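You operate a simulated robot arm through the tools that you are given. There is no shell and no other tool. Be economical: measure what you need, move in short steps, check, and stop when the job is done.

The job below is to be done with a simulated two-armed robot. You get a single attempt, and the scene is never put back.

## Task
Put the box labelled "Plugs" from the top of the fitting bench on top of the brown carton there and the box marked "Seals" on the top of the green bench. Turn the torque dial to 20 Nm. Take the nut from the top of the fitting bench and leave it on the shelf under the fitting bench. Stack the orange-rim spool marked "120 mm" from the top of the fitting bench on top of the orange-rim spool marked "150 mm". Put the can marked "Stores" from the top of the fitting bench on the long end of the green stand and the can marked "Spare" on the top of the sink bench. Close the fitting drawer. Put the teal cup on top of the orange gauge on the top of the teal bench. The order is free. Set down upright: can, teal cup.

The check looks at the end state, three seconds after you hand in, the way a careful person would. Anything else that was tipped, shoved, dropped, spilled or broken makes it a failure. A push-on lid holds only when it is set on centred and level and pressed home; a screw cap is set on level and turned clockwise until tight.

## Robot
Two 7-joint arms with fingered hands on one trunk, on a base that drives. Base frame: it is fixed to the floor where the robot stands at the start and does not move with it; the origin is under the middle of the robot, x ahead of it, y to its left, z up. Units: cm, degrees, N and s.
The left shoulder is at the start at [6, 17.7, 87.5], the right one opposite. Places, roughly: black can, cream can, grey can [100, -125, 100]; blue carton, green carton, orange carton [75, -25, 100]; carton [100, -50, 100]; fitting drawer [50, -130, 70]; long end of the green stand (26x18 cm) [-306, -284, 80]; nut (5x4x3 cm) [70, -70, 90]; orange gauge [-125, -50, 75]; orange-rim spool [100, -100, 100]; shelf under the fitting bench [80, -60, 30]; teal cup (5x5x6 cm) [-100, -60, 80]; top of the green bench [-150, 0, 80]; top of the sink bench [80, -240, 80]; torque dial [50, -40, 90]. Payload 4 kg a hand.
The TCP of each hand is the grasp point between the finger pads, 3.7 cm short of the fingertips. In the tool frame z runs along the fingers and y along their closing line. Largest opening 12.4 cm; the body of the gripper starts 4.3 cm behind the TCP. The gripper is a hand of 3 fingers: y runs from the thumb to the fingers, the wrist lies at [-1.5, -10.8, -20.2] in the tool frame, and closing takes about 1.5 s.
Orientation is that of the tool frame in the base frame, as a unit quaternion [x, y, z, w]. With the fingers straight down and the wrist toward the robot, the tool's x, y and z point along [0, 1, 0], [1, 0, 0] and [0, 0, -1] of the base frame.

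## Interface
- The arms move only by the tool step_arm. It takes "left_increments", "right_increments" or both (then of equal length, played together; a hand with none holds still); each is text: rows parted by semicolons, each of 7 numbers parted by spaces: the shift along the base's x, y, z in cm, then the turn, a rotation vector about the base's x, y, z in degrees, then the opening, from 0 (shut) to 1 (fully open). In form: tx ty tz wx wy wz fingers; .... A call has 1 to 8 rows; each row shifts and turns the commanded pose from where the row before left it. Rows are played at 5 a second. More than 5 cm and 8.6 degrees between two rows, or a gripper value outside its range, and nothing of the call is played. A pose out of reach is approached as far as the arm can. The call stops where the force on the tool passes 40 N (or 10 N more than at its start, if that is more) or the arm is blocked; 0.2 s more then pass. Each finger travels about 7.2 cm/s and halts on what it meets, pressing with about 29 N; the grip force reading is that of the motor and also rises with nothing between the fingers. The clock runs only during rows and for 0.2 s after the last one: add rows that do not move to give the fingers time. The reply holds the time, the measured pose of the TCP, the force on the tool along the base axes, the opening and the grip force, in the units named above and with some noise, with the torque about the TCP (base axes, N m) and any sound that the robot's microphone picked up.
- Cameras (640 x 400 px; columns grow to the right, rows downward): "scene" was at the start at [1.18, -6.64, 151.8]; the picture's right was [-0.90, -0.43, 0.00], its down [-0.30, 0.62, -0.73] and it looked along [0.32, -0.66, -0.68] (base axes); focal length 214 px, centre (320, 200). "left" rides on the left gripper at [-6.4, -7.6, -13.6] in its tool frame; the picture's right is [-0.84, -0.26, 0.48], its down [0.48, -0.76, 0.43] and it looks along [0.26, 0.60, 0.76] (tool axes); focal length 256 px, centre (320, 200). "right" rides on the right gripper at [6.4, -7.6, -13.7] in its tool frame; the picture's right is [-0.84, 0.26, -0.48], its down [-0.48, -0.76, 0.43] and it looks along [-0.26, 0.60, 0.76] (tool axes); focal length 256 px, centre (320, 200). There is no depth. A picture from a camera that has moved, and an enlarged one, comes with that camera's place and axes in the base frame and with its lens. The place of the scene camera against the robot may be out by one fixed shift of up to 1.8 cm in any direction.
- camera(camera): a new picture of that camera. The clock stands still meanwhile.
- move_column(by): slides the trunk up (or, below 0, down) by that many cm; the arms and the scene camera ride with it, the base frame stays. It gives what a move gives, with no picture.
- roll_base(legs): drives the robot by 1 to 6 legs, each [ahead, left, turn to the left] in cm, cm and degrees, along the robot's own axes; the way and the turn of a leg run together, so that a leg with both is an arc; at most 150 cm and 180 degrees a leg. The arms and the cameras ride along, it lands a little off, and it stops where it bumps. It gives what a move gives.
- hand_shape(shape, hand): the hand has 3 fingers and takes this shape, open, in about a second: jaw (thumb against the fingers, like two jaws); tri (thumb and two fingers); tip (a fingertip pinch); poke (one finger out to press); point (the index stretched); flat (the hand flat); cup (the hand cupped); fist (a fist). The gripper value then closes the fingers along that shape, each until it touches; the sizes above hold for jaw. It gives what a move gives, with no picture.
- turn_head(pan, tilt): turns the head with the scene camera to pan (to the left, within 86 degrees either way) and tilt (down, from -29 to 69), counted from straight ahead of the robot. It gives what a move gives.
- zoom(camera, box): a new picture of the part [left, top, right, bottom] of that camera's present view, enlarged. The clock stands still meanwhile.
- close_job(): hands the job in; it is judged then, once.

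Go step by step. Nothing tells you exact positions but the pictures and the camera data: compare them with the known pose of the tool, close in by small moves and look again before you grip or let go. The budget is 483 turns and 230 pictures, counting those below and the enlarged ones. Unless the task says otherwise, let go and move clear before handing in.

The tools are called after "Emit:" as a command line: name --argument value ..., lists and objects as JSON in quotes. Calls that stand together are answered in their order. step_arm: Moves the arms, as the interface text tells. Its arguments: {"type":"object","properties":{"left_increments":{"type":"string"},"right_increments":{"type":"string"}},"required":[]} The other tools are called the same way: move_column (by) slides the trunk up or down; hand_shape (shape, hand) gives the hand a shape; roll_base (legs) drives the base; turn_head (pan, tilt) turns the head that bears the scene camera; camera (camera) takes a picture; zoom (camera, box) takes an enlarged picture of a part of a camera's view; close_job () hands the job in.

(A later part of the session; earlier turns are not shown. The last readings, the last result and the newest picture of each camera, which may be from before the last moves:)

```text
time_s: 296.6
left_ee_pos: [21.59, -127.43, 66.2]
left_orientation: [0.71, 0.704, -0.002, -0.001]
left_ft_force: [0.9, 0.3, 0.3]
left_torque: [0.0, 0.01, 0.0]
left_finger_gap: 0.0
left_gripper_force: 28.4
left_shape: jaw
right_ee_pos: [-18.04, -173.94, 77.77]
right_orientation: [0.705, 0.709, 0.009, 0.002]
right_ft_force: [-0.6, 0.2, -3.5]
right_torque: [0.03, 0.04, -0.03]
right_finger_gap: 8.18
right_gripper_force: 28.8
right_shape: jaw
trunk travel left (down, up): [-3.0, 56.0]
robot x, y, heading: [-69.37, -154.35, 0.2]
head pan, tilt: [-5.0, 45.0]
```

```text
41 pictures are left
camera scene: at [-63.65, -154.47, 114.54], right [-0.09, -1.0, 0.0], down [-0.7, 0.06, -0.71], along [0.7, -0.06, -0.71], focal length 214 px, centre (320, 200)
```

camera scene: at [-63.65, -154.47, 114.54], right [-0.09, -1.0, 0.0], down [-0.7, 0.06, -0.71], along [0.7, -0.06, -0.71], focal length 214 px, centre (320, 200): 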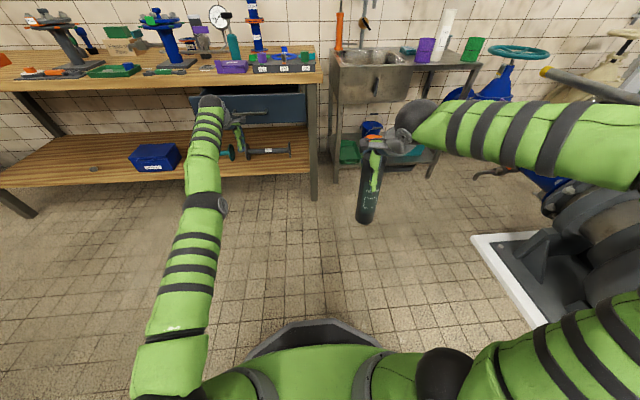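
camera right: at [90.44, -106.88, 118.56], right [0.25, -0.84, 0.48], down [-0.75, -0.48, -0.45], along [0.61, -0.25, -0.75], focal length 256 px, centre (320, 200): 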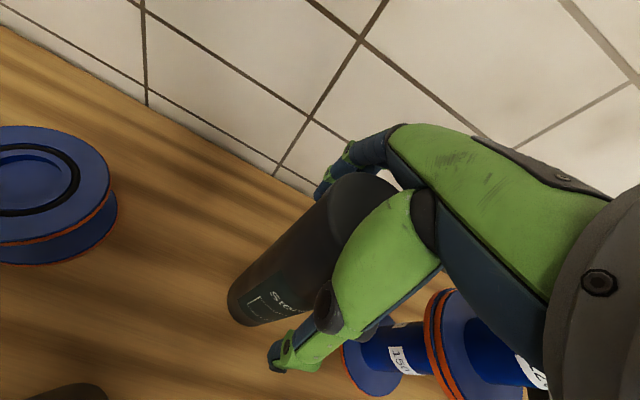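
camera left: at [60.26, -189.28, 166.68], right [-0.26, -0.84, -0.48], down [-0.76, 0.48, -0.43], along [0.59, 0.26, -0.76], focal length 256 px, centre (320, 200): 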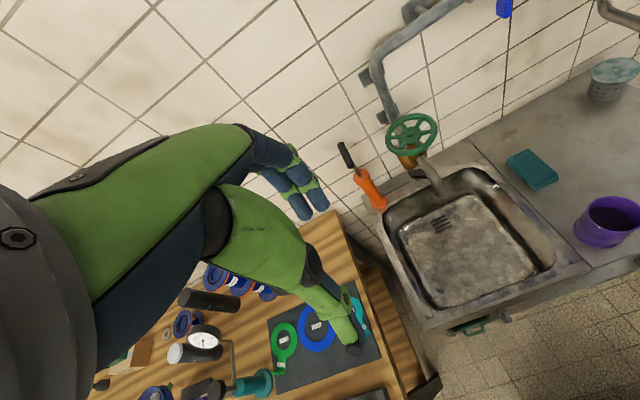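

Emit:
roll_base --legs '[[8, 0, 0]]'

Emit:
zoom --camera "scene" --box '[170, 70, 330, 180]'

Emit:
camera --camera "left"

```text
time_s: 297.6
left_ee_pos: [29.52, -127.45, 66.23]
left_orientation: [0.71, 0.704, 0.0, -0.001]
left_ft_force: [0.0, 0.7, 0.3]
left_torque: [-0.01, 0.04, -0.01]
left_finger_gap: 0.0
left_gripper_force: 28.9
left_shape: jaw
right_ee_pos: [-9.95, -173.91, 77.73]
right_orientation: [0.704, 0.71, 0.01, 0.001]
right_ft_force: [-1.1, 0.9, -3.4]
right_torque: [0.0, 0.03, -0.02]
right_finger_gap: 8.21
right_gripper_force: 29.1
right_shape: jaw
trunk travel left (down, up): [-3.0, 56.0]
robot x, y, heading: [-61.25, -154.51, -0.0]
head pan, tilt: [-5.0, 45.0]
```

```text
3.64 times, centred on (250, 125) of scene
camera zoom: at [-55.64, -154.46, 114.54], right [-0.09, -1.0, 0.0], down [-0.7, 0.06, -0.71], along [0.7, -0.06, -0.71], focal length 780 px, centre (574, 473)
```

zoom: 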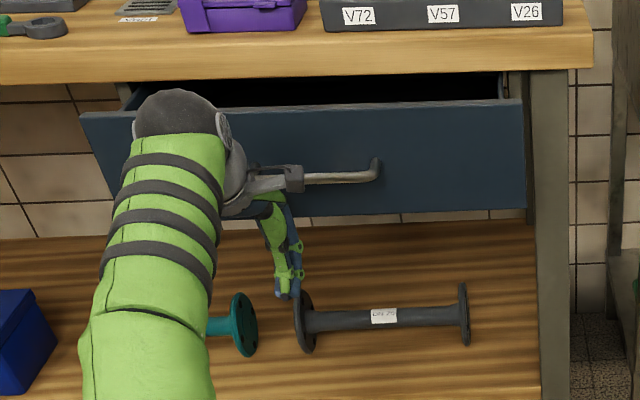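

```text
39 pictures are left
camera left: at [22.02, -133.66, 79.79], right [-0.27, -0.84, -0.48], down [-0.76, 0.49, -0.43], along [0.6, 0.25, -0.76], focal length 256 px, centre (320, 200)
```

left: 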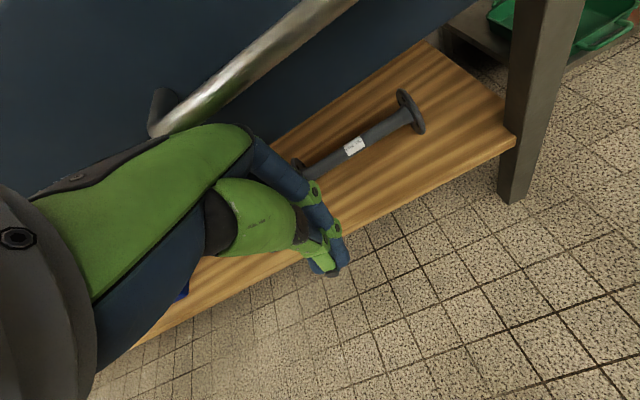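

Emit:
roll_base --legs '[[5, 0, 0]]'

```text
time_s: 298.5
left_ee_pos: [34.48, -127.39, 66.2]
left_orientation: [0.71, 0.705, 0.0, -0.001]
left_ft_force: [0.0, -0.1, -0.5]
left_torque: [-0.02, -0.01, -0.01]
left_finger_gap: 0.0
left_gripper_force: 28.1
left_shape: jaw
right_ee_pos: [-5.08, -173.9, 77.73]
right_orientation: [0.705, 0.709, 0.01, 0.002]
right_ft_force: [0.7, 0.8, -3.4]
right_torque: [0.03, 0.04, 0.01]
right_finger_gap: 8.19
right_gripper_force: 28.7
right_shape: jaw
trunk travel left (down, up): [-3.0, 56.0]
robot x, y, heading: [-56.59, -154.5, 0.3]
head pan, tilt: [-5.0, 45.0]
```

Emit:
camera --camera "left"

Emit:
zoom --camera "scene" --box '[170, 60, 330, 170]'

```text
38 pictures are left
camera left: at [26.97, -133.66, 79.79], right [-0.27, -0.84, -0.48], down [-0.76, 0.49, -0.43], along [0.6, 0.25, -0.76], focal length 256 px, centre (320, 200)
```

left: 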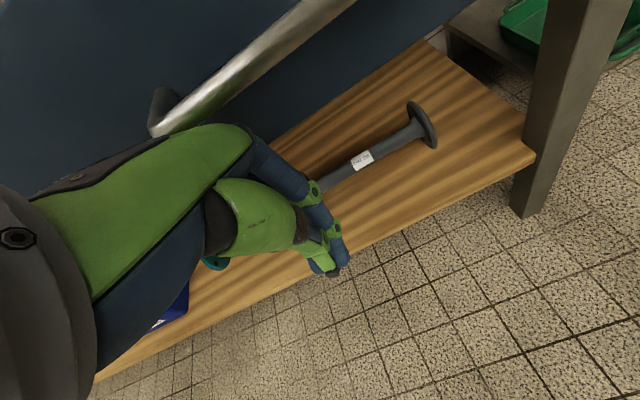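

```text
3.64 times, centred on (250, 115) of scene
camera zoom: at [-50.69, -154.46, 114.54], right [-0.09, -1.0, 0.0], down [-0.7, 0.06, -0.71], along [0.7, -0.06, -0.71], focal length 780 px, centre (574, 509)
```

zoom: 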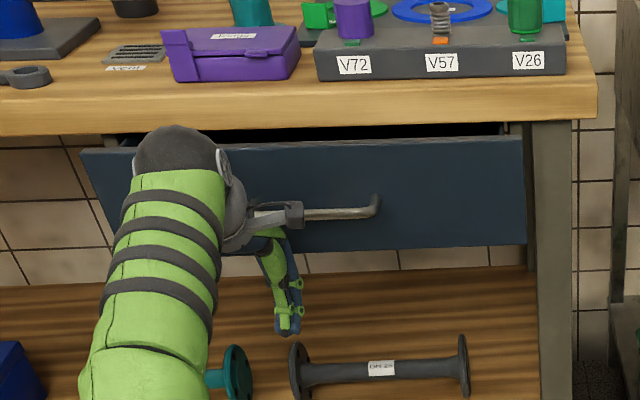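

The drawer is moving with the hand (handle fixed in the hand view, shelf shifting). Keep pushing in small legs.

Emit:
roll_base --legs '[[3, 0, 0]]'

Emit:
zoom --camera "scene" --box '[170, 60, 330, 170]'

```text
time_s: 299.4
left_ee_pos: [37.59, -127.42, 66.15]
left_orientation: [0.71, 0.704, -0.001, -0.002]
left_ft_force: [1.2, 0.5, -0.3]
left_torque: [-0.02, -0.01, 0.04]
left_finger_gap: 0.0
left_gripper_force: 29.0
left_shape: jaw
right_ee_pos: [-1.95, -173.91, 77.87]
right_orientation: [0.705, 0.709, 0.009, 0.002]
right_ft_force: [0.4, 0.2, -3.5]
right_torque: [0.01, 0.02, 0.04]
right_finger_gap: 8.18
right_gripper_force: 28.9
right_shape: jaw
trunk travel left (down, up): [-3.0, 56.0]
robot x, y, heading: [-53.47, -154.74, -0.0]
head pan, tilt: [-5.0, 45.0]
```

```text
3.64 times, centred on (250, 115) of scene
camera zoom: at [-47.7, -154.45, 114.54], right [-0.09, -1.0, 0.0], down [-0.7, 0.06, -0.71], along [0.7, -0.06, -0.71], focal length 780 px, centre (574, 509)
```

zoom: 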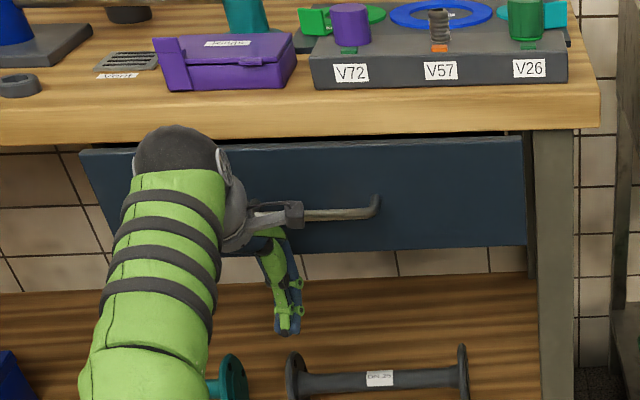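

Emit:
roll_base --legs '[[2, 0, 0]]'

Emit:
zoom --camera "scene" --box '[170, 60, 330, 170]'

```text
time_s: 300.2
left_ee_pos: [39.42, -127.42, 66.31]
left_orientation: [0.71, 0.704, -0.002, -0.002]
left_ft_force: [-0.5, -0.2, 0.1]
left_torque: [0.0, 0.0, 0.04]
left_finger_gap: 0.04
left_gripper_force: 28.6
left_shape: jaw
right_ee_pos: [-0.13, -174.04, 77.69]
right_orientation: [0.705, 0.709, 0.009, 0.002]
right_ft_force: [-0.4, -0.5, -3.7]
right_torque: [-0.02, 0.03, 0.0]
right_finger_gap: 8.18
right_gripper_force: 28.9
right_shape: jaw
trunk travel left (down, up): [-3.0, 56.0]
robot x, y, heading: [-51.7, -154.52, 0.4]
head pan, tilt: [-5.0, 45.0]
```

```text
3.64 times, centred on (250, 115) of scene
camera zoom: at [-45.73, -154.44, 114.54], right [-0.09, -1.0, 0.0], down [-0.7, 0.06, -0.71], along [0.7, -0.06, -0.71], focal length 780 px, centre (574, 509)
```

zoom: 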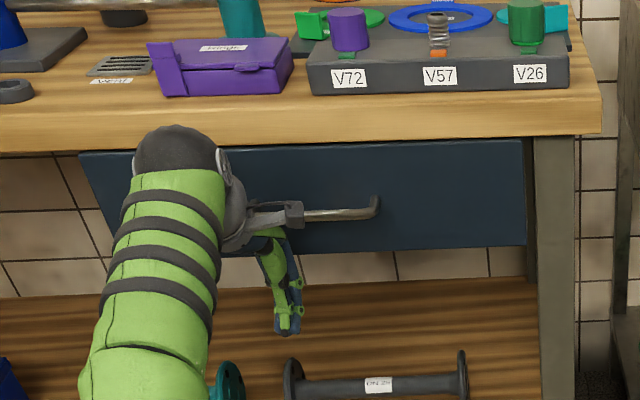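

Emit:
roll_base --legs '[[2, 0, 0]]'

Emit:
zoom --camera "scene" --box '[170, 60, 330, 170]'

```text
time_s: 300.9
left_ee_pos: [41.43, -127.26, 65.46]
left_orientation: [0.71, 0.704, -0.005, -0.005]
left_ft_force: [-16.9, 0.0, -35.2]
left_torque: [-0.37, -0.91, 0.18]
left_finger_gap: 0.02
left_gripper_force: 28.8
left_shape: jaw
right_ee_pos: [1.91, -173.86, 77.6]
right_orientation: [0.705, 0.709, 0.007, 0.001]
right_ft_force: [-0.6, 0.2, -3.7]
right_torque: [0.01, 0.01, -0.01]
right_finger_gap: 8.18
right_gripper_force: 29.4
right_shape: jaw
trunk travel left (down, up): [-3.0, 56.0]
robot x, y, heading: [-49.39, -154.59, 0.1]
head pan, tilt: [-5.0, 45.0]
```

```text
3.64 times, centred on (250, 115) of scene
camera zoom: at [-43.59, -154.36, 114.49], right [-0.09, -1.0, 0.0], down [-0.71, 0.06, -0.71], along [0.7, -0.06, -0.71], focal length 780 px, centre (574, 509)
```

zoom: 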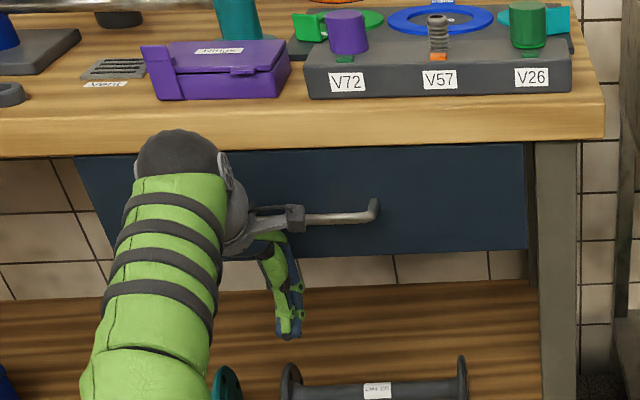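

Resistance now. Back off and check whether it is flush.

Emit:
roll_base --legs '[[-14, 0, 0]]'

Emit:
move_column --by 45

Emit:
zoom --camera "scene" --box '[220, 110, 380, 220]'

```text
time_s: 302.3
left_ee_pos: [26.65, -127.11, 65.76]
left_orientation: [0.709, 0.705, -0.004, -0.004]
left_ft_force: [-0.1, -0.2, 0.5]
left_torque: [-0.03, 0.0, 0.03]
left_finger_gap: 0.01
left_gripper_force: 28.6
left_shape: jaw
right_ee_pos: [-12.56, -173.82, 77.72]
right_orientation: [0.704, 0.711, 0.008, 0.001]
right_ft_force: [-0.1, 1.0, -3.7]
right_torque: [0.0, 0.06, 0.0]
right_finger_gap: 8.2
right_gripper_force: 28.6
right_shape: jaw
trunk travel left (down, up): [-3.0, 56.0]
robot x, y, heading: [-64.02, -154.08, 0.3]
head pan, tilt: [-5.0, 45.0]
```

```text
refused: 45 is not a number from -40 to 40
```

```text
3.64 times, centred on (300, 165) of scene
camera zoom: at [-58.29, -154.47, 114.54], right [-0.08, -1.0, 0.0], down [-0.7, 0.06, -0.71], along [0.7, -0.06, -0.71], focal length 780 px, centre (393, 327)
```

zoom: 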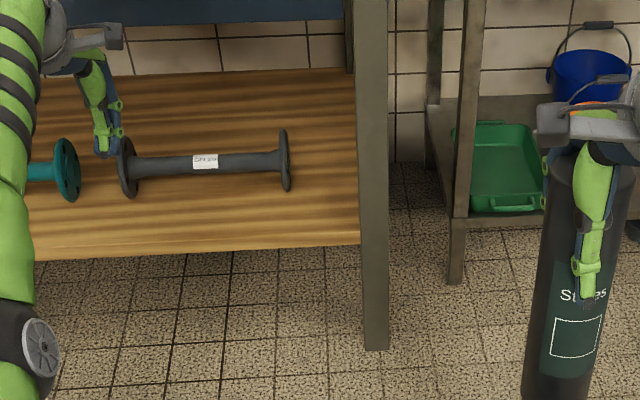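

Emit:
zoom --camera "scene" --box '[180, 60, 340, 160]'

```text
4.00 times, centred on (260, 110) of scene
camera zoom: at [-58.29, -154.47, 114.54], right [-0.08, -1.0, 0.0], down [-0.7, 0.06, -0.71], along [0.7, -0.06, -0.71], focal length 858 px, centre (560, 560)
```

zoom: 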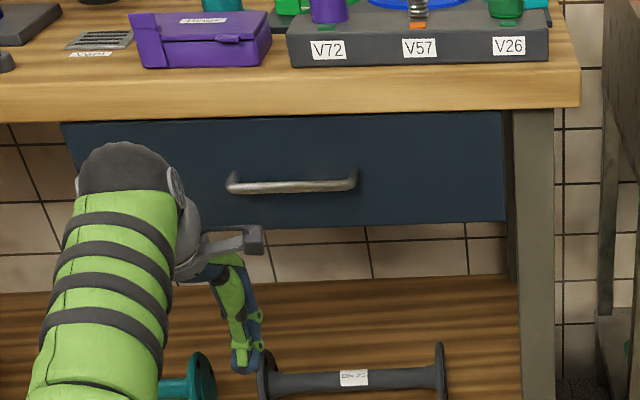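

The panel now sits just behind the bench's front edge in line with the legs — it's closed. Raise the trunk and turn around toward the green stand with the Stores can.

Emit:
move_column --by 40

Emit:
move_column --by 14

Emit:
roll_base --legs '[[-10, -10, 0], [0, 0, 90], [0, 0, 90]]'

Emit:
turn_head --pan 0 --tilt 20

Emit:
camera --camera "scene"

```text
time_s: 306.1
left_ee_pos: [26.88, -127.01, 105.74]
left_orientation: [0.709, 0.705, -0.005, -0.005]
left_ft_force: [-0.1, -0.5, 0.4]
left_torque: [0.01, 0.01, 0.0]
left_finger_gap: 0.0
left_gripper_force: 28.9
left_shape: jaw
right_ee_pos: [-12.49, -173.78, 117.8]
right_orientation: [0.703, 0.711, 0.01, 0.001]
right_ft_force: [1.3, -0.2, -3.9]
right_torque: [-0.03, 0.02, 0.02]
right_finger_gap: 8.22
right_gripper_force: 28.8
right_shape: jaw
trunk travel left (down, up): [-43.0, 16.0]
robot x, y, heading: [-64.17, -155.02, 0.2]
head pan, tilt: [-5.0, 45.0]
```

```text
time_s: 307.8
left_ee_pos: [26.73, -127.23, 119.65]
left_orientation: [0.709, 0.705, -0.005, -0.005]
left_ft_force: [-0.4, -0.4, -0.1]
left_torque: [0.0, -0.01, 0.0]
left_finger_gap: 0.0
left_gripper_force: 28.9
left_shape: jaw
right_ee_pos: [-12.61, -173.83, 131.77]
right_orientation: [0.704, 0.711, 0.009, 0.002]
right_ft_force: [-0.5, 0.3, -3.5]
right_torque: [0.02, 0.02, -0.03]
right_finger_gap: 8.18
right_gripper_force: 29.1
right_shape: jaw
trunk travel left (down, up): [-57.0, 2.0]
robot x, y, heading: [-64.53, -154.42, 0.4]
head pan, tilt: [-5.0, 45.0]
```

```text
time_s: 316.8
left_ee_pos: [-164.12, -194.21, 119.78]
left_orientation: [0.713, -0.701, 0.004, -0.004]
left_ft_force: [0.6, 0.5, 0.3]
left_torque: [0.01, -0.02, 0.01]
left_finger_gap: 0.02
left_gripper_force: 29.6
left_shape: jaw
right_ee_pos: [-125.79, -146.66, 131.67]
right_orientation: [0.719, -0.695, -0.001, 0.009]
right_ft_force: [0.3, 0.1, -2.9]
right_torque: [-0.01, -0.03, 0.0]
right_finger_gap: 8.12
right_gripper_force: 29.2
right_shape: jaw
trunk travel left (down, up): [-57.0, 2.0]
robot x, y, heading: [-74.12, -164.44, -178.5]
head pan, tilt: [-5.0, 45.0]
```

```text
time_s: 317.7
left_ee_pos: [-164.13, -194.16, 119.64]
left_orientation: [0.713, -0.701, 0.005, -0.005]
left_ft_force: [0.0, 0.4, -0.3]
left_torque: [0.01, -0.01, 0.0]
left_finger_gap: 0.0
left_gripper_force: 28.2
left_shape: jaw
right_ee_pos: [-125.83, -146.52, 131.71]
right_orientation: [0.719, -0.695, 0.0, 0.009]
right_ft_force: [0.1, -0.4, -3.4]
right_torque: [-0.02, 0.0, 0.03]
right_finger_gap: 8.13
right_gripper_force: 29.0
right_shape: jaw
trunk travel left (down, up): [-57.0, 2.0]
robot x, y, heading: [-73.81, -164.32, -178.5]
head pan, tilt: [0.0, 20.0]
```

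```text
31 pictures are left
camera scene: at [-79.72, -164.0, 172.4], right [-0.03, 1.0, 0.0], down [0.34, 0.01, -0.94], along [-0.94, -0.03, -0.34], focal length 214 px, centre (320, 200)
```

scene: 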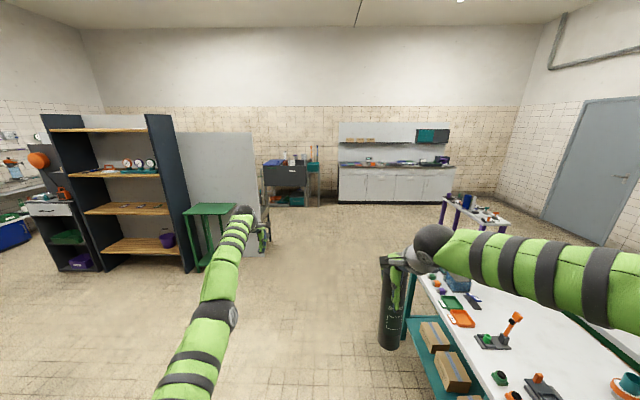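

The green stand is ahead-left. First try to fold the left arm in free space (yawing its wrist outwards) so it won't hit the cupboard.

Emit:
step_arm --left_increments "0 -2 -3 0 0 -8 0; 2 -3 -3 0 0 -8 0; 2 -3 -3 0 0 -8 0; 3 -3 -2 0 0 -8 0; 3 -3 -2 0 0 -8 0; 3 -3 -2 0 0 0 0; 3 -3 -2 0 0 0 0; 3 -3 -2 0 0 0 0"

```text
time_s: 319.5
left_ee_pos: [-152.55, -220.1, 101.2]
left_orientation: [-0.429, 0.903, -0.006, 0.004]
left_ft_force: [-0.2, 0.9, -0.3]
left_torque: [0.01, 0.01, 0.03]
left_finger_gap: 0.02
left_gripper_force: 29.2
left_shape: jaw
left hand out of reach, approached as far as the arm can: row 2, 3, 4, 5, 6, 7, 8
right_ee_pos: [-125.77, -146.75, 131.69]
right_orientation: [0.718, -0.696, -0.003, 0.008]
right_ft_force: [-0.1, 0.0, -3.4]
right_torque: [-0.03, -0.03, 0.0]
right_finger_gap: 8.15
right_gripper_force: 29.1
right_shape: jaw
trunk travel left (down, up): [-57.0, 2.0]
robot x, y, heading: [-73.89, -164.51, -178.7]
head pan, tilt: [0.0, 20.0]
```

Left arm is off to the left side now. I'll approach the stand diagonally (heading −120°) from [-253, -228], which keeps both elbows clear.

Emit:
roll_base --legs '[[100, 30, 0], [79, 33, 0], [0, 0, 58.5]]'

Emit:
turn_head --pan -8 --tilt 42

Emit:
camera --camera "scene"

```text
time_s: 328.3
left_ee_pos: [-320.2, -282.74, 101.07]
left_orientation: [-0.42, 0.908, -0.009, 0.013]
left_ft_force: [3.8, 0.8, 0.2]
left_torque: [-0.01, 0.11, -0.11]
left_finger_gap: 0.02
left_gripper_force: 28.6
left_shape: jaw
right_ee_pos: [-293.84, -209.38, 131.56]
right_orientation: [0.718, -0.696, -0.001, 0.008]
right_ft_force: [1.0, 0.5, -4.2]
right_torque: [-0.02, -0.04, 0.02]
right_finger_gap: 8.12
right_gripper_force: 28.8
right_shape: jaw
trunk travel left (down, up): [-57.0, 2.0]
robot x, y, heading: [-242.26, -227.67, -178.4]
head pan, tilt: [0.0, 20.0]
stopped in leg 2: the force on the tool passed its limit at 126 N (the readings are from after the stop); the commanded pose is now the measured one
```

```text
time_s: 329.2
left_ee_pos: [-320.36, -282.77, 101.0]
left_orientation: [-0.42, 0.907, -0.008, 0.013]
left_ft_force: [5.5, -0.9, 0.2]
left_torque: [0.05, 0.13, -0.12]
left_finger_gap: 0.01
left_gripper_force: 29.4
left_shape: jaw
right_ee_pos: [-293.82, -209.35, 131.67]
right_orientation: [0.718, -0.696, -0.001, 0.007]
right_ft_force: [0.2, -0.5, -3.3]
right_torque: [-0.06, 0.01, -0.03]
right_finger_gap: 8.12
right_gripper_force: 28.7
right_shape: jaw
trunk travel left (down, up): [-57.0, 2.0]
robot x, y, heading: [-242.06, -227.81, -178.5]
head pan, tilt: [-8.0, 42.0]
```

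```text
30 pictures are left
camera scene: at [-246.82, -225.64, 168.98], right [0.11, 0.99, 0.0], down [0.66, -0.08, -0.74], along [-0.74, 0.08, -0.67], focal length 214 px, centre (320, 200)
```

scene: 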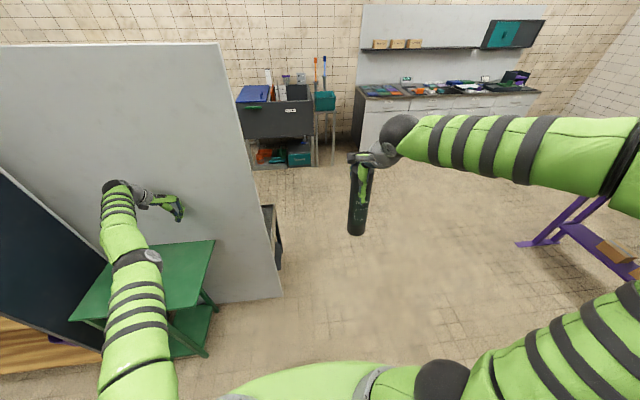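

The left hand bumped the board (fixed partition). Back off, then turn.

Emit:
roll_base --legs '[[-25, 0, 0]]'

Emit:
roll_base --legs '[[0, 0, 58]]'

Emit:
camera --camera "scene"

```text
time_s: 331.0
left_ee_pos: [-295.08, -282.18, 101.11]
left_orientation: [-0.421, 0.907, -0.008, 0.012]
left_ft_force: [0.1, -0.1, 0.0]
left_torque: [0.02, 0.03, 0.02]
left_finger_gap: 0.0
left_gripper_force: 29.5
left_shape: jaw
right_ee_pos: [-268.95, -208.69, 131.74]
right_orientation: [0.718, -0.696, -0.003, 0.008]
right_ft_force: [0.3, 0.2, -3.4]
right_torque: [-0.05, -0.02, 0.04]
right_finger_gap: 8.11
right_gripper_force: 29.4
right_shape: jaw
trunk travel left (down, up): [-57.0, 2.0]
robot x, y, heading: [-217.13, -227.0, -178.7]
head pan, tilt: [-8.0, 42.0]
```

```text
time_s: 333.9
left_ee_pos: [-211.81, -322.44, 101.03]
left_orientation: [0.807, -0.59, 0.001, -0.015]
left_ft_force: [0.0, 0.5, 0.8]
left_torque: [0.02, 0.0, 0.0]
left_finger_gap: 0.01
left_gripper_force: 29.2
left_shape: jaw
right_ee_pos: [-259.94, -261.19, 131.62]
right_orientation: [0.965, -0.261, 0.003, 0.007]
right_ft_force: [0.1, -0.6, -3.4]
right_torque: [0.03, -0.01, 0.03]
right_finger_gap: 8.12
right_gripper_force: 29.0
right_shape: jaw
trunk travel left (down, up): [-57.0, 2.0]
robot x, y, heading: [-217.17, -226.93, -120.6]
head pan, tilt: [-8.0, 42.0]
```

```text
29 pictures are left
camera scene: at [-220.23, -230.02, 168.97], right [-0.78, 0.62, 0.0], down [0.42, 0.52, -0.74], along [-0.46, -0.58, -0.67], focal length 214 px, centre (320, 200)
```

scene: 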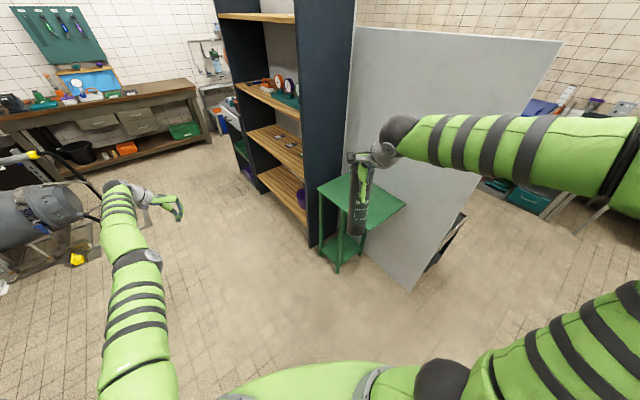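

Emit:
zoom --camera "scene" --box '[300, 140, 430, 280]'

```text
2.86 times, centred on (365, 210) of scene
camera zoom: at [-220.23, -230.02, 168.97], right [-0.78, 0.62, 0.0], down [0.42, 0.52, -0.74], along [-0.46, -0.58, -0.67], focal length 613 px, centre (191, 171)
```

zoom: 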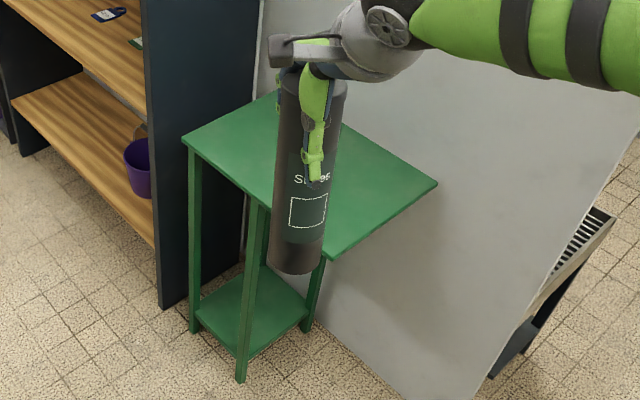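

The overhanging "long end" is around [-304, -284] with free top. I'll take station at [-230, -262] heading −150° so both elbows are clear.

Emit:
roll_base --legs '[[36.9, 6.5, 0], [0, 0, -29.4]]'

Emit:
camera --camera "scene"

Emit:
camera --camera "right"

```text
time_s: 337.8
left_ee_pos: [-272.37, -347.96, 101.03]
left_orientation: [-0.632, 0.775, -0.005, 0.013]
left_ft_force: [0.2, 1.1, 0.2]
left_torque: [0.01, 0.01, 0.02]
left_finger_gap: 0.0
left_gripper_force: 29.1
left_shape: jaw
right_ee_pos: [-284.41, -270.96, 131.76]
right_orientation: [0.868, -0.497, 0.001, 0.008]
right_ft_force: [0.0, -0.3, -4.1]
right_torque: [0.02, -0.05, -0.02]
right_finger_gap: 8.11
right_gripper_force: 29.0
right_shape: jaw
trunk travel left (down, up): [-57.0, 2.0]
robot x, y, heading: [-230.26, -262.39, -149.9]
head pan, tilt: [-8.0, 42.0]
```

```text
27 pictures are left
camera scene: at [-234.91, -262.86, 168.97], right [-0.38, 0.93, 0.0], down [0.62, 0.25, -0.74], along [-0.69, -0.28, -0.67], focal length 214 px, centre (320, 200)
```

scene: 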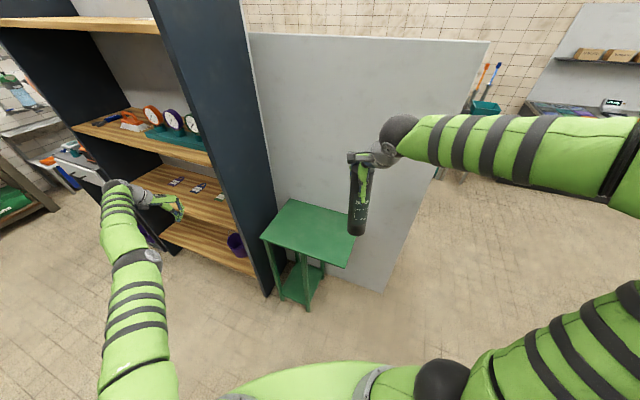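

```text
26 pictures are left
camera right: at [-274.4, -272.29, 145.34], right [-0.64, 0.6, 0.48], down [0.41, 0.8, -0.45], along [-0.65, -0.09, -0.76], focal length 256 px, centre (320, 200)
```

right: 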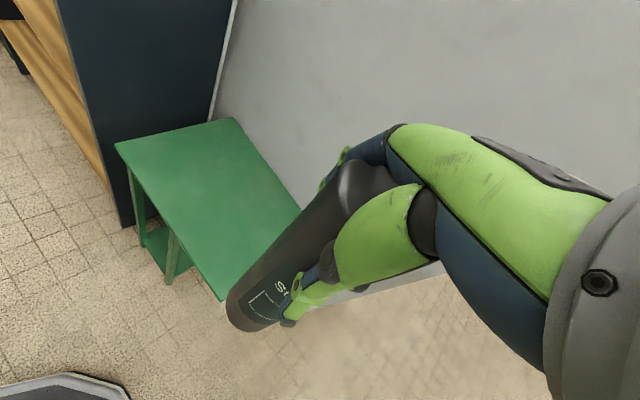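

Stand top measured: x -289…-321.5, y -273…-318.5. Target [-305, -284]. Move there.

Emit:
step_arm --right_increments "-2.6 -1.7 -2 0 0 0 0.3; -2.6 -1.7 -2 0 0 0 0.3; -2.6 -1.7 -2 0 0 0 0.3; -2.6 -1.7 -2 0 0 0 0.3; -2.6 -1.7 -2 0 0 0 0.3; -2.6 -1.7 -2 0 0 0 0.3; -2.6 -1.7 -2 0 0 0 0.3; -2.4 -1.5 -2 0 0 0 0.3"

Emit:
zoom --camera "scene" --box '[240, 130, 440, 310]'

```text
time_s: 339.6
left_ee_pos: [-272.42, -348.09, 101.02]
left_orientation: [-0.632, 0.775, -0.005, 0.014]
left_ft_force: [-0.8, -0.1, 0.4]
left_torque: [0.02, -0.02, -0.01]
left_finger_gap: 0.0
left_gripper_force: 29.5
left_shape: jaw
right_ee_pos: [-305.18, -284.57, 115.44]
right_orientation: [0.868, -0.497, 0.001, 0.006]
right_ft_force: [0.4, -0.1, -3.3]
right_torque: [-0.03, -0.02, 0.0]
right_finger_gap: 8.08
right_gripper_force: 28.8
right_shape: jaw
trunk travel left (down, up): [-57.0, 2.0]
robot x, y, heading: [-230.21, -262.55, -149.9]
head pan, tilt: [-8.0, 42.0]
```

```text
2.22 times, centred on (340, 220) of scene
camera zoom: at [-235.0, -262.99, 168.97], right [-0.38, 0.93, 0.0], down [0.62, 0.25, -0.74], along [-0.69, -0.28, -0.67], focal length 477 px, centre (276, 156)
```

zoom: 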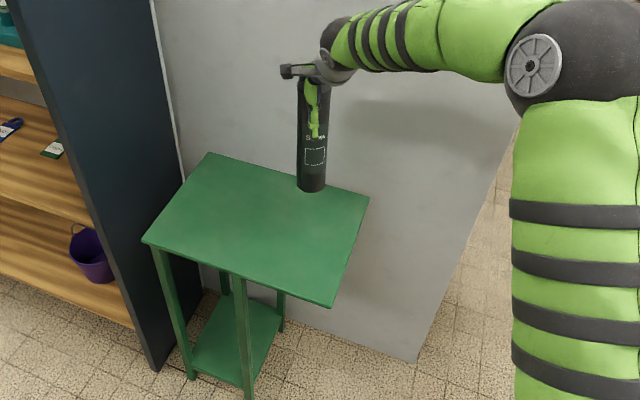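

Position is good; correct a 2.7° lean and lower to contact.

Emit:
step_arm --right_increments "0 0 -3 -2.3 -1.35 0 0.3; 0 0 -3 0 0 0 0.3; 0 0 -3 0 0 0 0.3; 0 0 -3 0 0 0 0.3; 0 0 -1.5 0 0 0 0.3; 0 0 0 0 0 0 0.3"

Emit:
zoom --camera "scene" --box '[260, 150, 400, 270]'

```text
time_s: 341.0
left_ee_pos: [-272.44, -348.07, 101.09]
left_orientation: [-0.632, 0.775, -0.004, 0.014]
left_ft_force: [-1.3, 0.1, -0.8]
left_torque: [0.01, 0.02, 0.02]
left_finger_gap: 0.01
left_gripper_force: 28.9
left_shape: jaw
right_ee_pos: [-305.17, -284.5, 102.12]
right_orientation: [0.868, -0.496, 0.021, 0.018]
right_ft_force: [0.3, -0.2, -3.8]
right_torque: [0.02, -0.01, 0.01]
right_finger_gap: 8.07
right_gripper_force: 28.9
right_shape: jaw
trunk travel left (down, up): [-57.0, 2.0]
robot x, y, heading: [-230.31, -261.85, -149.9]
head pan, tilt: [-8.0, 42.0]
```

```text
3.33 times, centred on (330, 210) of scene
camera zoom: at [-234.9, -262.92, 168.97], right [-0.38, 0.93, 0.0], down [0.62, 0.25, -0.74], along [-0.69, -0.28, -0.67], focal length 715 px, centre (287, 167)
```

zoom: 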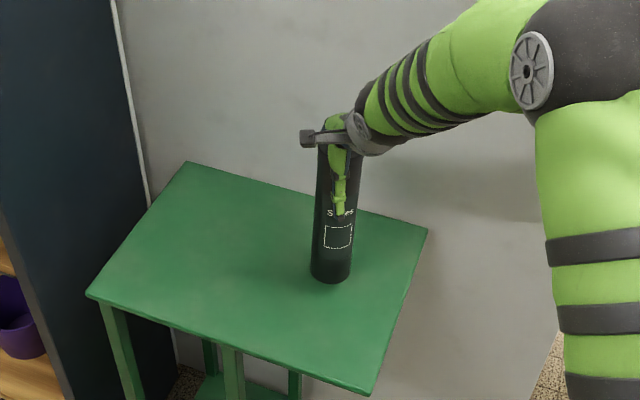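

Emit:
step_arm --right_increments "0 0 -0.8 0 0 0 0.3; 0 0 -0.8 0 0 0 0.3; 0 0 -0.6 0 0 0 0.3; 0 0 0 0 0 0 0.3"

```text
time_s: 342.0
left_ee_pos: [-272.4, -348.03, 101.06]
left_orientation: [-0.632, 0.775, -0.005, 0.013]
left_ft_force: [0.5, -0.4, -0.5]
left_torque: [0.01, -0.01, 0.02]
left_finger_gap: 0.0
left_gripper_force: 28.6
left_shape: jaw
right_ee_pos: [-305.13, -284.37, 99.98]
right_orientation: [0.868, -0.496, 0.021, 0.02]
right_ft_force: [0.2, 0.1, -4.6]
right_torque: [0.01, -0.03, -0.01]
right_finger_gap: 8.06
right_gripper_force: 28.7
right_shape: jaw
trunk travel left (down, up): [-57.0, 2.0]
robot x, y, heading: [-230.03, -261.99, -149.6]
head pan, tilt: [-8.0, 42.0]
```

Emit:
step_arm --right_increments "0 0 -0.5 0 0 0 0.3; 0 0 -0.5 0 0 0 0.3; 0 0 0 0 0 0 0.3"

```text
time_s: 342.8
left_ee_pos: [-272.35, -348.0, 101.16]
left_orientation: [-0.632, 0.775, -0.005, 0.013]
left_ft_force: [-0.4, 0.6, -0.1]
left_torque: [-0.02, -0.02, 0.0]
left_finger_gap: 0.01
left_gripper_force: 29.2
left_shape: jaw
right_ee_pos: [-305.07, -284.45, 99.11]
right_orientation: [0.867, -0.497, 0.021, 0.021]
right_ft_force: [0.3, 0.5, 9.2]
right_torque: [0.01, 0.12, -0.02]
right_finger_gap: 8.06
right_gripper_force: 28.9
right_shape: jaw
trunk travel left (down, up): [-57.0, 2.0]
robot x, y, heading: [-230.24, -261.98, -150.0]
head pan, tilt: [-8.0, 42.0]
```

Contact. Open gently and check.

Emit:
step_arm --right_increments "0 0 0.1 0 0 0 0.3; 0 0 0 0 0 0 0.65; 0 0 0 0 0 0 0.7; 0 0 0 0 0 0 0.76; 0 0 0 0 0 0 0.85; 0 0 0 0 0 0 0.85"

Emit:
zoom --camera "scene" --box '[260, 150, 400, 270]'

```text
time_s: 344.2
left_ee_pos: [-272.34, -347.99, 101.03]
left_orientation: [-0.632, 0.775, -0.005, 0.014]
left_ft_force: [-0.3, 0.8, 0.1]
left_torque: [0.05, 0.01, -0.01]
left_finger_gap: 0.0
left_gripper_force: 28.8
left_shape: jaw
right_ee_pos: [-305.04, -284.34, 98.94]
right_orientation: [0.867, -0.497, 0.021, 0.019]
right_ft_force: [0.1, 0.3, 0.3]
right_torque: [0.0, 0.04, 0.05]
right_finger_gap: 10.52
right_gripper_force: 0.0
right_shape: jaw
trunk travel left (down, up): [-57.0, 2.0]
robot x, y, heading: [-230.11, -261.86, -149.5]
head pan, tilt: [-8.0, 42.0]
```

```text
3.33 times, centred on (330, 210) of scene
camera zoom: at [-234.86, -262.91, 168.97], right [-0.38, 0.93, 0.0], down [0.62, 0.25, -0.74], along [-0.69, -0.28, -0.67], focal length 715 px, centre (287, 167)
```

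zoom: 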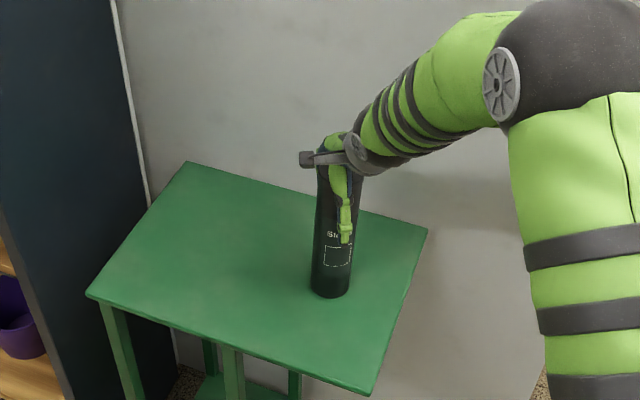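

Can stands. Rise straight up and back away.

Emit:
step_arm --right_increments "0 0 1 0 0 0 0.85; 0 0 2 0 0 0 0.85; 0 0 3 0 0 0 0.85; 0 0 3 0 0 0 0.85; 0 0 3 0 0 0 0.85; 0 0 3 0 0 0 0.85; 2 1 3 0 0 0 0.85; 3 2 2 0 0 0 0.85"

Emit:
roll_base --legs '[[-40, 0, 0]]'

Emit:
camera --camera "scene"

```text
time_s: 346.0
left_ee_pos: [-272.35, -348.04, 101.17]
left_orientation: [-0.632, 0.775, -0.004, 0.012]
left_ft_force: [-0.1, -0.3, 0.0]
left_torque: [-0.01, 0.05, -0.03]
left_finger_gap: 0.0
left_gripper_force: 28.5
left_shape: jaw
right_ee_pos: [-299.92, -281.28, 119.07]
right_orientation: [0.867, -0.497, 0.021, 0.019]
right_ft_force: [0.1, 0.7, 0.9]
right_torque: [-0.02, 0.0, -0.02]
right_finger_gap: 10.52
right_gripper_force: 0.0
right_shape: jaw
trunk travel left (down, up): [-57.0, 2.0]
robot x, y, heading: [-230.52, -262.29, -149.8]
head pan, tilt: [-8.0, 42.0]
```

```text
time_s: 348.5
left_ee_pos: [-237.32, -327.95, 101.0]
left_orientation: [-0.633, 0.774, -0.004, 0.013]
left_ft_force: [0.2, 0.6, -0.6]
left_torque: [0.0, 0.0, 0.02]
left_finger_gap: 0.0
left_gripper_force: 28.8
left_shape: jaw
right_ee_pos: [-265.04, -261.43, 118.99]
right_orientation: [0.869, -0.495, 0.021, 0.018]
right_ft_force: [0.4, 0.8, -0.1]
right_torque: [-0.01, -0.03, -0.01]
right_finger_gap: 10.52
right_gripper_force: 0.2
right_shape: jaw
trunk travel left (down, up): [-57.0, 2.0]
robot x, y, heading: [-195.54, -241.79, -149.7]
head pan, tilt: [-8.0, 42.0]
```

```text
22 pictures are left
camera scene: at [-200.03, -242.63, 168.98], right [-0.38, 0.92, 0.0], down [0.62, 0.25, -0.74], along [-0.69, -0.28, -0.67], focal length 214 px, centre (320, 200)
```

scene: 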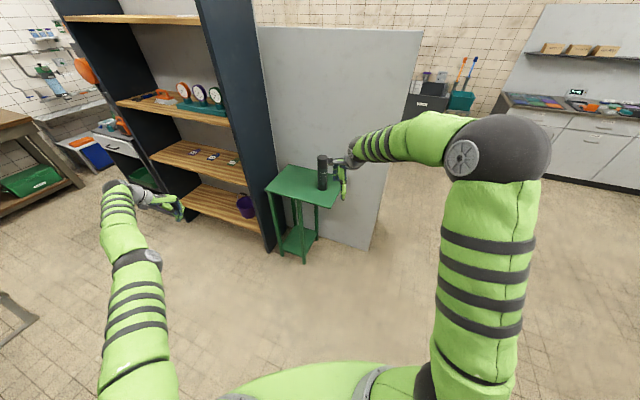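

The Stores can stands on the stand's long end. I'll go back for a final look at the drawer and bench.

Emit:
roll_base --legs '[[0, 0, 149.7], [110, 85, 0]]'

Emit:
turn_head --pan 0 --tilt 30

Emit:
camera --camera "scene"

```text
time_s: 361.9
left_ee_pos: [-16.37, -86.52, 101.14]
left_orientation: [0.895, 0.447, -0.013, -0.007]
left_ft_force: [0.3, 0.5, 0.1]
left_torque: [0.02, 0.02, -0.02]
left_finger_gap: 0.0
left_gripper_force: 28.9
left_shape: jaw
right_ee_pos: [-19.82, -158.53, 118.98]
right_orientation: [0.675, 0.737, 0.024, -0.017]
right_ft_force: [0.0, -0.5, -0.7]
right_torque: [-0.01, 0.02, -0.01]
right_finger_gap: 10.49
right_gripper_force: 0.0
right_shape: jaw
trunk travel left (down, up): [-57.0, 2.0]
robot x, y, heading: [-91.27, -146.26, 5.2]
head pan, tilt: [-8.0, 42.0]
```

```text
time_s: 362.6
left_ee_pos: [-16.31, -86.51, 101.06]
left_orientation: [0.894, 0.447, -0.012, -0.008]
left_ft_force: [1.0, 0.5, 0.0]
left_torque: [0.01, -0.02, 0.0]
left_finger_gap: 0.0
left_gripper_force: 29.5
left_shape: jaw
right_ee_pos: [-19.89, -158.47, 118.94]
right_orientation: [0.675, 0.737, 0.023, -0.017]
right_ft_force: [-0.3, 0.2, 0.3]
right_torque: [-0.06, 0.02, 0.01]
right_finger_gap: 10.54
right_gripper_force: 0.1
right_shape: jaw
trunk travel left (down, up): [-57.0, 2.0]
robot x, y, heading: [-91.04, -146.31, 4.8]
head pan, tilt: [0.0, 30.0]
```

```text
21 pictures are left
camera scene: at [-84.47, -144.94, 170.8], right [0.08, -1.0, 0.0], down [-0.5, -0.04, -0.87], along [0.86, 0.07, -0.5], focal length 214 px, centre (320, 200)
```

scene: 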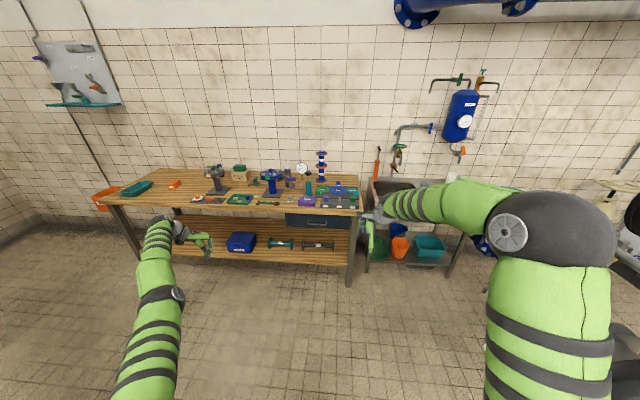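

Emit:
zoom --camera "scene" --box '[270, 180, 370, 260]'

Emit:
zoom --camera "scene" --box '[100, 140, 340, 270]'

Emit:
move_column --by -30

Emit:
zoom --camera "scene" --box '[260, 150, 380, 250]'

```text
5.00 times, centred on (320, 220) of scene
camera zoom: at [-84.47, -144.94, 170.8], right [0.08, -1.0, 0.0], down [-0.5, -0.04, -0.87], along [0.86, 0.07, -0.5], focal length 1072 px, centre (320, 100)
```

zoom: 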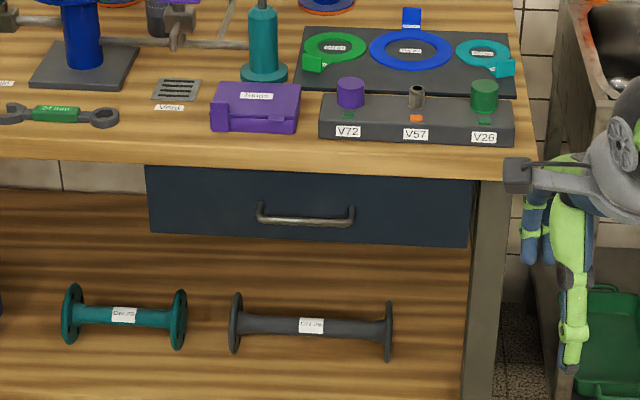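

```text
2.67 times, centred on (220, 205) of scene
camera zoom: at [-84.47, -144.94, 170.8], right [0.08, -1.0, 0.0], down [-0.5, -0.04, -0.87], along [0.86, 0.07, -0.5], focal length 572 px, centre (587, 187)
```

zoom: 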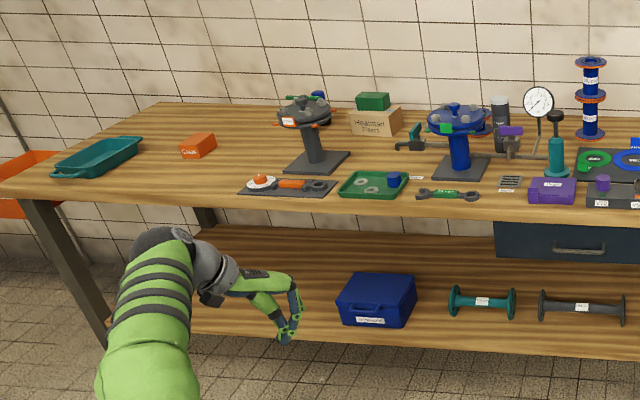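

```text
time_s: 365.6
left_ee_pos: [-16.4, -86.44, 70.94]
left_orientation: [0.895, 0.447, -0.012, -0.008]
left_ft_force: [0.2, -0.7, -0.7]
left_torque: [-0.02, 0.01, -0.01]
left_finger_gap: 0.0
left_gripper_force: 28.9
left_shape: jaw
right_ee_pos: [-19.85, -158.44, 88.95]
right_orientation: [0.675, 0.738, 0.024, -0.017]
right_ft_force: [-0.2, -0.6, -0.4]
right_torque: [0.0, 0.0, 0.01]
right_finger_gap: 10.49
right_gripper_force: 0.0
right_shape: jaw
trunk travel left (down, up): [-27.0, 32.0]
robot x, y, heading: [-90.99, -146.08, 4.7]
head pan, tilt: [0.0, 30.0]
```

```text
4.00 times, centred on (320, 200) of scene
camera zoom: at [-84.48, -144.94, 140.81], right [0.08, -1.0, 0.0], down [-0.5, -0.04, -0.87], along [0.86, 0.07, -0.5], focal length 858 px, centre (320, 200)
```

zoom: 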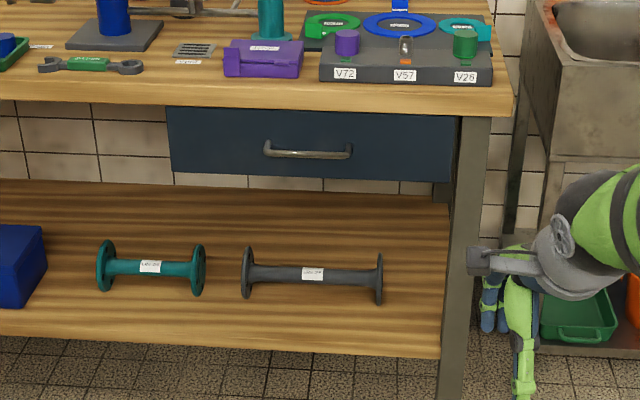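

The drawer looks shut, but I want certainty that it's home. I'll nudge the panel once more with the right fingertips, pitched forward, beside the handle.

Emit:
step_arm --right_increments "0 0 -1.5 0 -8 0 0.5; 0 0 -1.5 0 -8 0 0; 0 0 -2 0 -8 0 0; 0 0 -2 0 -8 0 0; 0 0 -2 0 -8 0 0; 0 0 -2 0 -8 0 0; 0 0 -2 0 -8 0 0; 0 0 -2 0 -4 0 0"

Emit:
roll_base --legs '[[0, 17, -4.7]]'

```text
time_s: 367.4
left_ee_pos: [-16.36, -86.59, 70.92]
left_orientation: [0.894, 0.447, -0.011, -0.008]
left_ft_force: [0.0, 0.4, 0.6]
left_torque: [0.0, 0.01, -0.01]
left_finger_gap: 0.0
left_gripper_force: 29.2
left_shape: jaw
right_ee_pos: [-19.73, -158.54, 73.84]
right_orientation: [0.573, 0.646, 0.358, 0.355]
right_ft_force: [-0.4, 1.0, -0.1]
right_torque: [0.03, -0.01, -0.01]
right_finger_gap: 0.0
right_gripper_force: 29.3
right_shape: jaw
trunk travel left (down, up): [-27.0, 32.0]
robot x, y, heading: [-91.31, -146.08, 5.3]
head pan, tilt: [0.0, 30.0]
```

```text
time_s: 368.8
left_ee_pos: [-13.45, -77.81, 70.94]
left_orientation: [0.908, 0.418, -0.011, -0.008]
left_ft_force: [-0.2, -0.3, 0.1]
left_torque: [-0.01, -0.01, 0.03]
left_finger_gap: 0.0
left_gripper_force: 28.9
left_shape: jaw
right_ee_pos: [-21.57, -149.22, 73.92]
right_orientation: [0.593, 0.629, 0.346, 0.366]
right_ft_force: [-0.2, -0.7, -0.1]
right_torque: [0.0, -0.01, 0.01]
right_finger_gap: 0.01
right_gripper_force: 29.1
right_shape: jaw
trunk travel left (down, up): [-27.0, 32.0]
robot x, y, heading: [-92.28, -132.37, 1.2]
head pan, tilt: [0.0, 30.0]
stopped in leg 1: the robot was blocked; the commanded pose is now the measured one
```

The base brushed the teal bench's end; move forward away from it, then extend the right arm.

Emit:
roll_base --legs '[[30, 0, -1], [12, 7, 0]]'

Emit:
step_arm --right_increments "3 0 0 0 0 0 0; 3 0 0 0 0 0 0; 3 0 0 0 0 0 0; 3 0 0 0 0 0 0; 2 0 0 0 0 0 0"

Emit:
camera --camera "right"

```text
time_s: 371.8
left_ee_pos: [28.81, -70.84, 70.93]
left_orientation: [0.91, 0.415, -0.013, -0.009]
left_ft_force: [-0.6, 0.3, 0.1]
left_torque: [0.0, -0.02, -0.01]
left_finger_gap: 0.0
left_gripper_force: 28.5
left_shape: jaw
right_ee_pos: [20.05, -142.31, 73.86]
right_orientation: [0.595, 0.627, 0.345, 0.366]
right_ft_force: [-0.2, 0.6, 0.3]
right_torque: [0.05, 0.0, 0.0]
right_finger_gap: 0.0
right_gripper_force: 29.1
right_shape: jaw
trunk travel left (down, up): [-27.0, 32.0]
robot x, y, heading: [-50.08, -125.47, 0.7]
head pan, tilt: [0.0, 30.0]
```

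```text
time_s: 373.0
left_ee_pos: [28.66, -70.86, 70.89]
left_orientation: [0.91, 0.414, -0.012, -0.008]
left_ft_force: [0.1, 0.4, -0.2]
left_torque: [-0.02, 0.0, 0.02]
left_finger_gap: 0.0
left_gripper_force: 28.8
left_shape: jaw
right_ee_pos: [33.97, -142.27, 73.86]
right_orientation: [0.595, 0.627, 0.346, 0.366]
right_ft_force: [-0.3, -0.1, 0.0]
right_torque: [0.0, 0.02, -0.01]
right_finger_gap: 0.0
right_gripper_force: 28.7
right_shape: jaw
trunk travel left (down, up): [-27.0, 32.0]
robot x, y, heading: [-50.21, -125.07, 0.5]
head pan, tilt: [0.0, 30.0]
```

```text
17 pictures are left
camera right: at [18.44, -136.18, 73.81], right [-0.27, -0.82, 0.5], down [0.01, -0.53, -0.85], along [0.96, -0.23, 0.16], focal length 256 px, centre (320, 200)
```

right: 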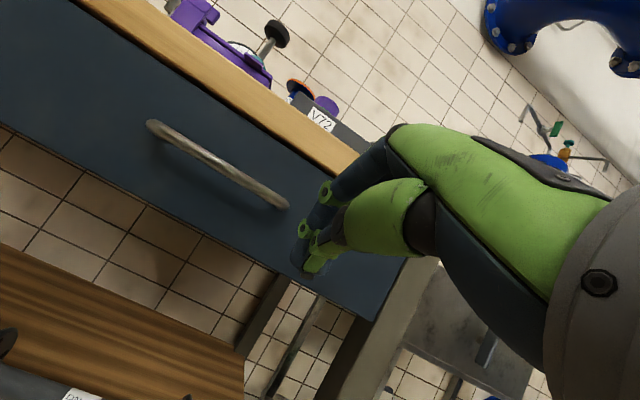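

Emit:
step_arm --right_increments "2 0 0 0 0 0 0; 2 0 0 0 0 0 0; 1.5 0 0 0 0 0 0; 1.5 0 0 0 0 0 0; 1 0 0 0 0 0 0; 1 0 0 0 0 0 0"

```text
time_s: 374.4
left_ee_pos: [28.85, -70.83, 70.87]
left_orientation: [0.91, 0.415, -0.012, -0.009]
left_ft_force: [0.0, 0.6, 1.1]
left_torque: [0.01, 0.01, 0.01]
left_finger_gap: 0.0
left_gripper_force: 29.1
left_shape: jaw
right_ee_pos: [43.03, -142.43, 74.01]
right_orientation: [0.595, 0.626, 0.345, 0.367]
right_ft_force: [0.7, -1.2, 0.4]
right_torque: [0.0, -0.03, 0.0]
right_finger_gap: 0.0
right_gripper_force: 29.4
right_shape: jaw
trunk travel left (down, up): [-27.0, 32.0]
robot x, y, heading: [-50.36, -125.1, 0.7]
head pan, tilt: [0.0, 30.0]
```

Emit:
step_arm --right_increments "1 0 0 0 0 0 0; 1 0 0 0 0 0 0; 1 0 0 0 0 0 0; 1 0 0 0 0 0 0"

Emit:
camera --camera "right"

```text
time_s: 375.0
left_ee_pos: [28.56, -70.98, 71.21]
left_orientation: [0.91, 0.414, -0.011, -0.008]
left_ft_force: [0.1, 0.4, 0.0]
left_torque: [-0.02, 0.02, 0.04]
left_finger_gap: 0.03
left_gripper_force: 28.6
left_shape: jaw
right_ee_pos: [44.43, -142.38, 74.13]
right_orientation: [0.595, 0.625, 0.347, 0.367]
right_ft_force: [-33.5, -0.4, 9.2]
right_torque: [-0.07, -0.33, -0.21]
right_finger_gap: 0.0
right_gripper_force: 28.7
right_shape: jaw
trunk travel left (down, up): [-27.0, 32.0]
robot x, y, heading: [-50.33, -125.32, 0.5]
head pan, tilt: [0.0, 30.0]
stopped in row 3 (right hand): the force on the tool passed its limit at 51 N (the readings are from after the stop); the commanded pose is now the measured one
```

```text
16 pictures are left
camera right: at [28.93, -136.16, 74.06], right [-0.28, -0.82, 0.5], down [0.02, -0.52, -0.85], along [0.96, -0.23, 0.16], focal length 256 px, centre (320, 200)
```

right: 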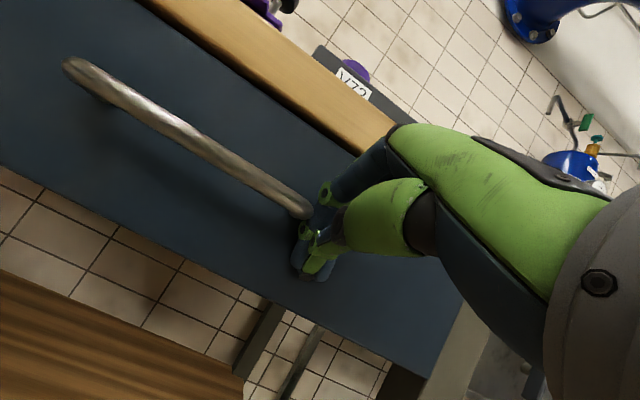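

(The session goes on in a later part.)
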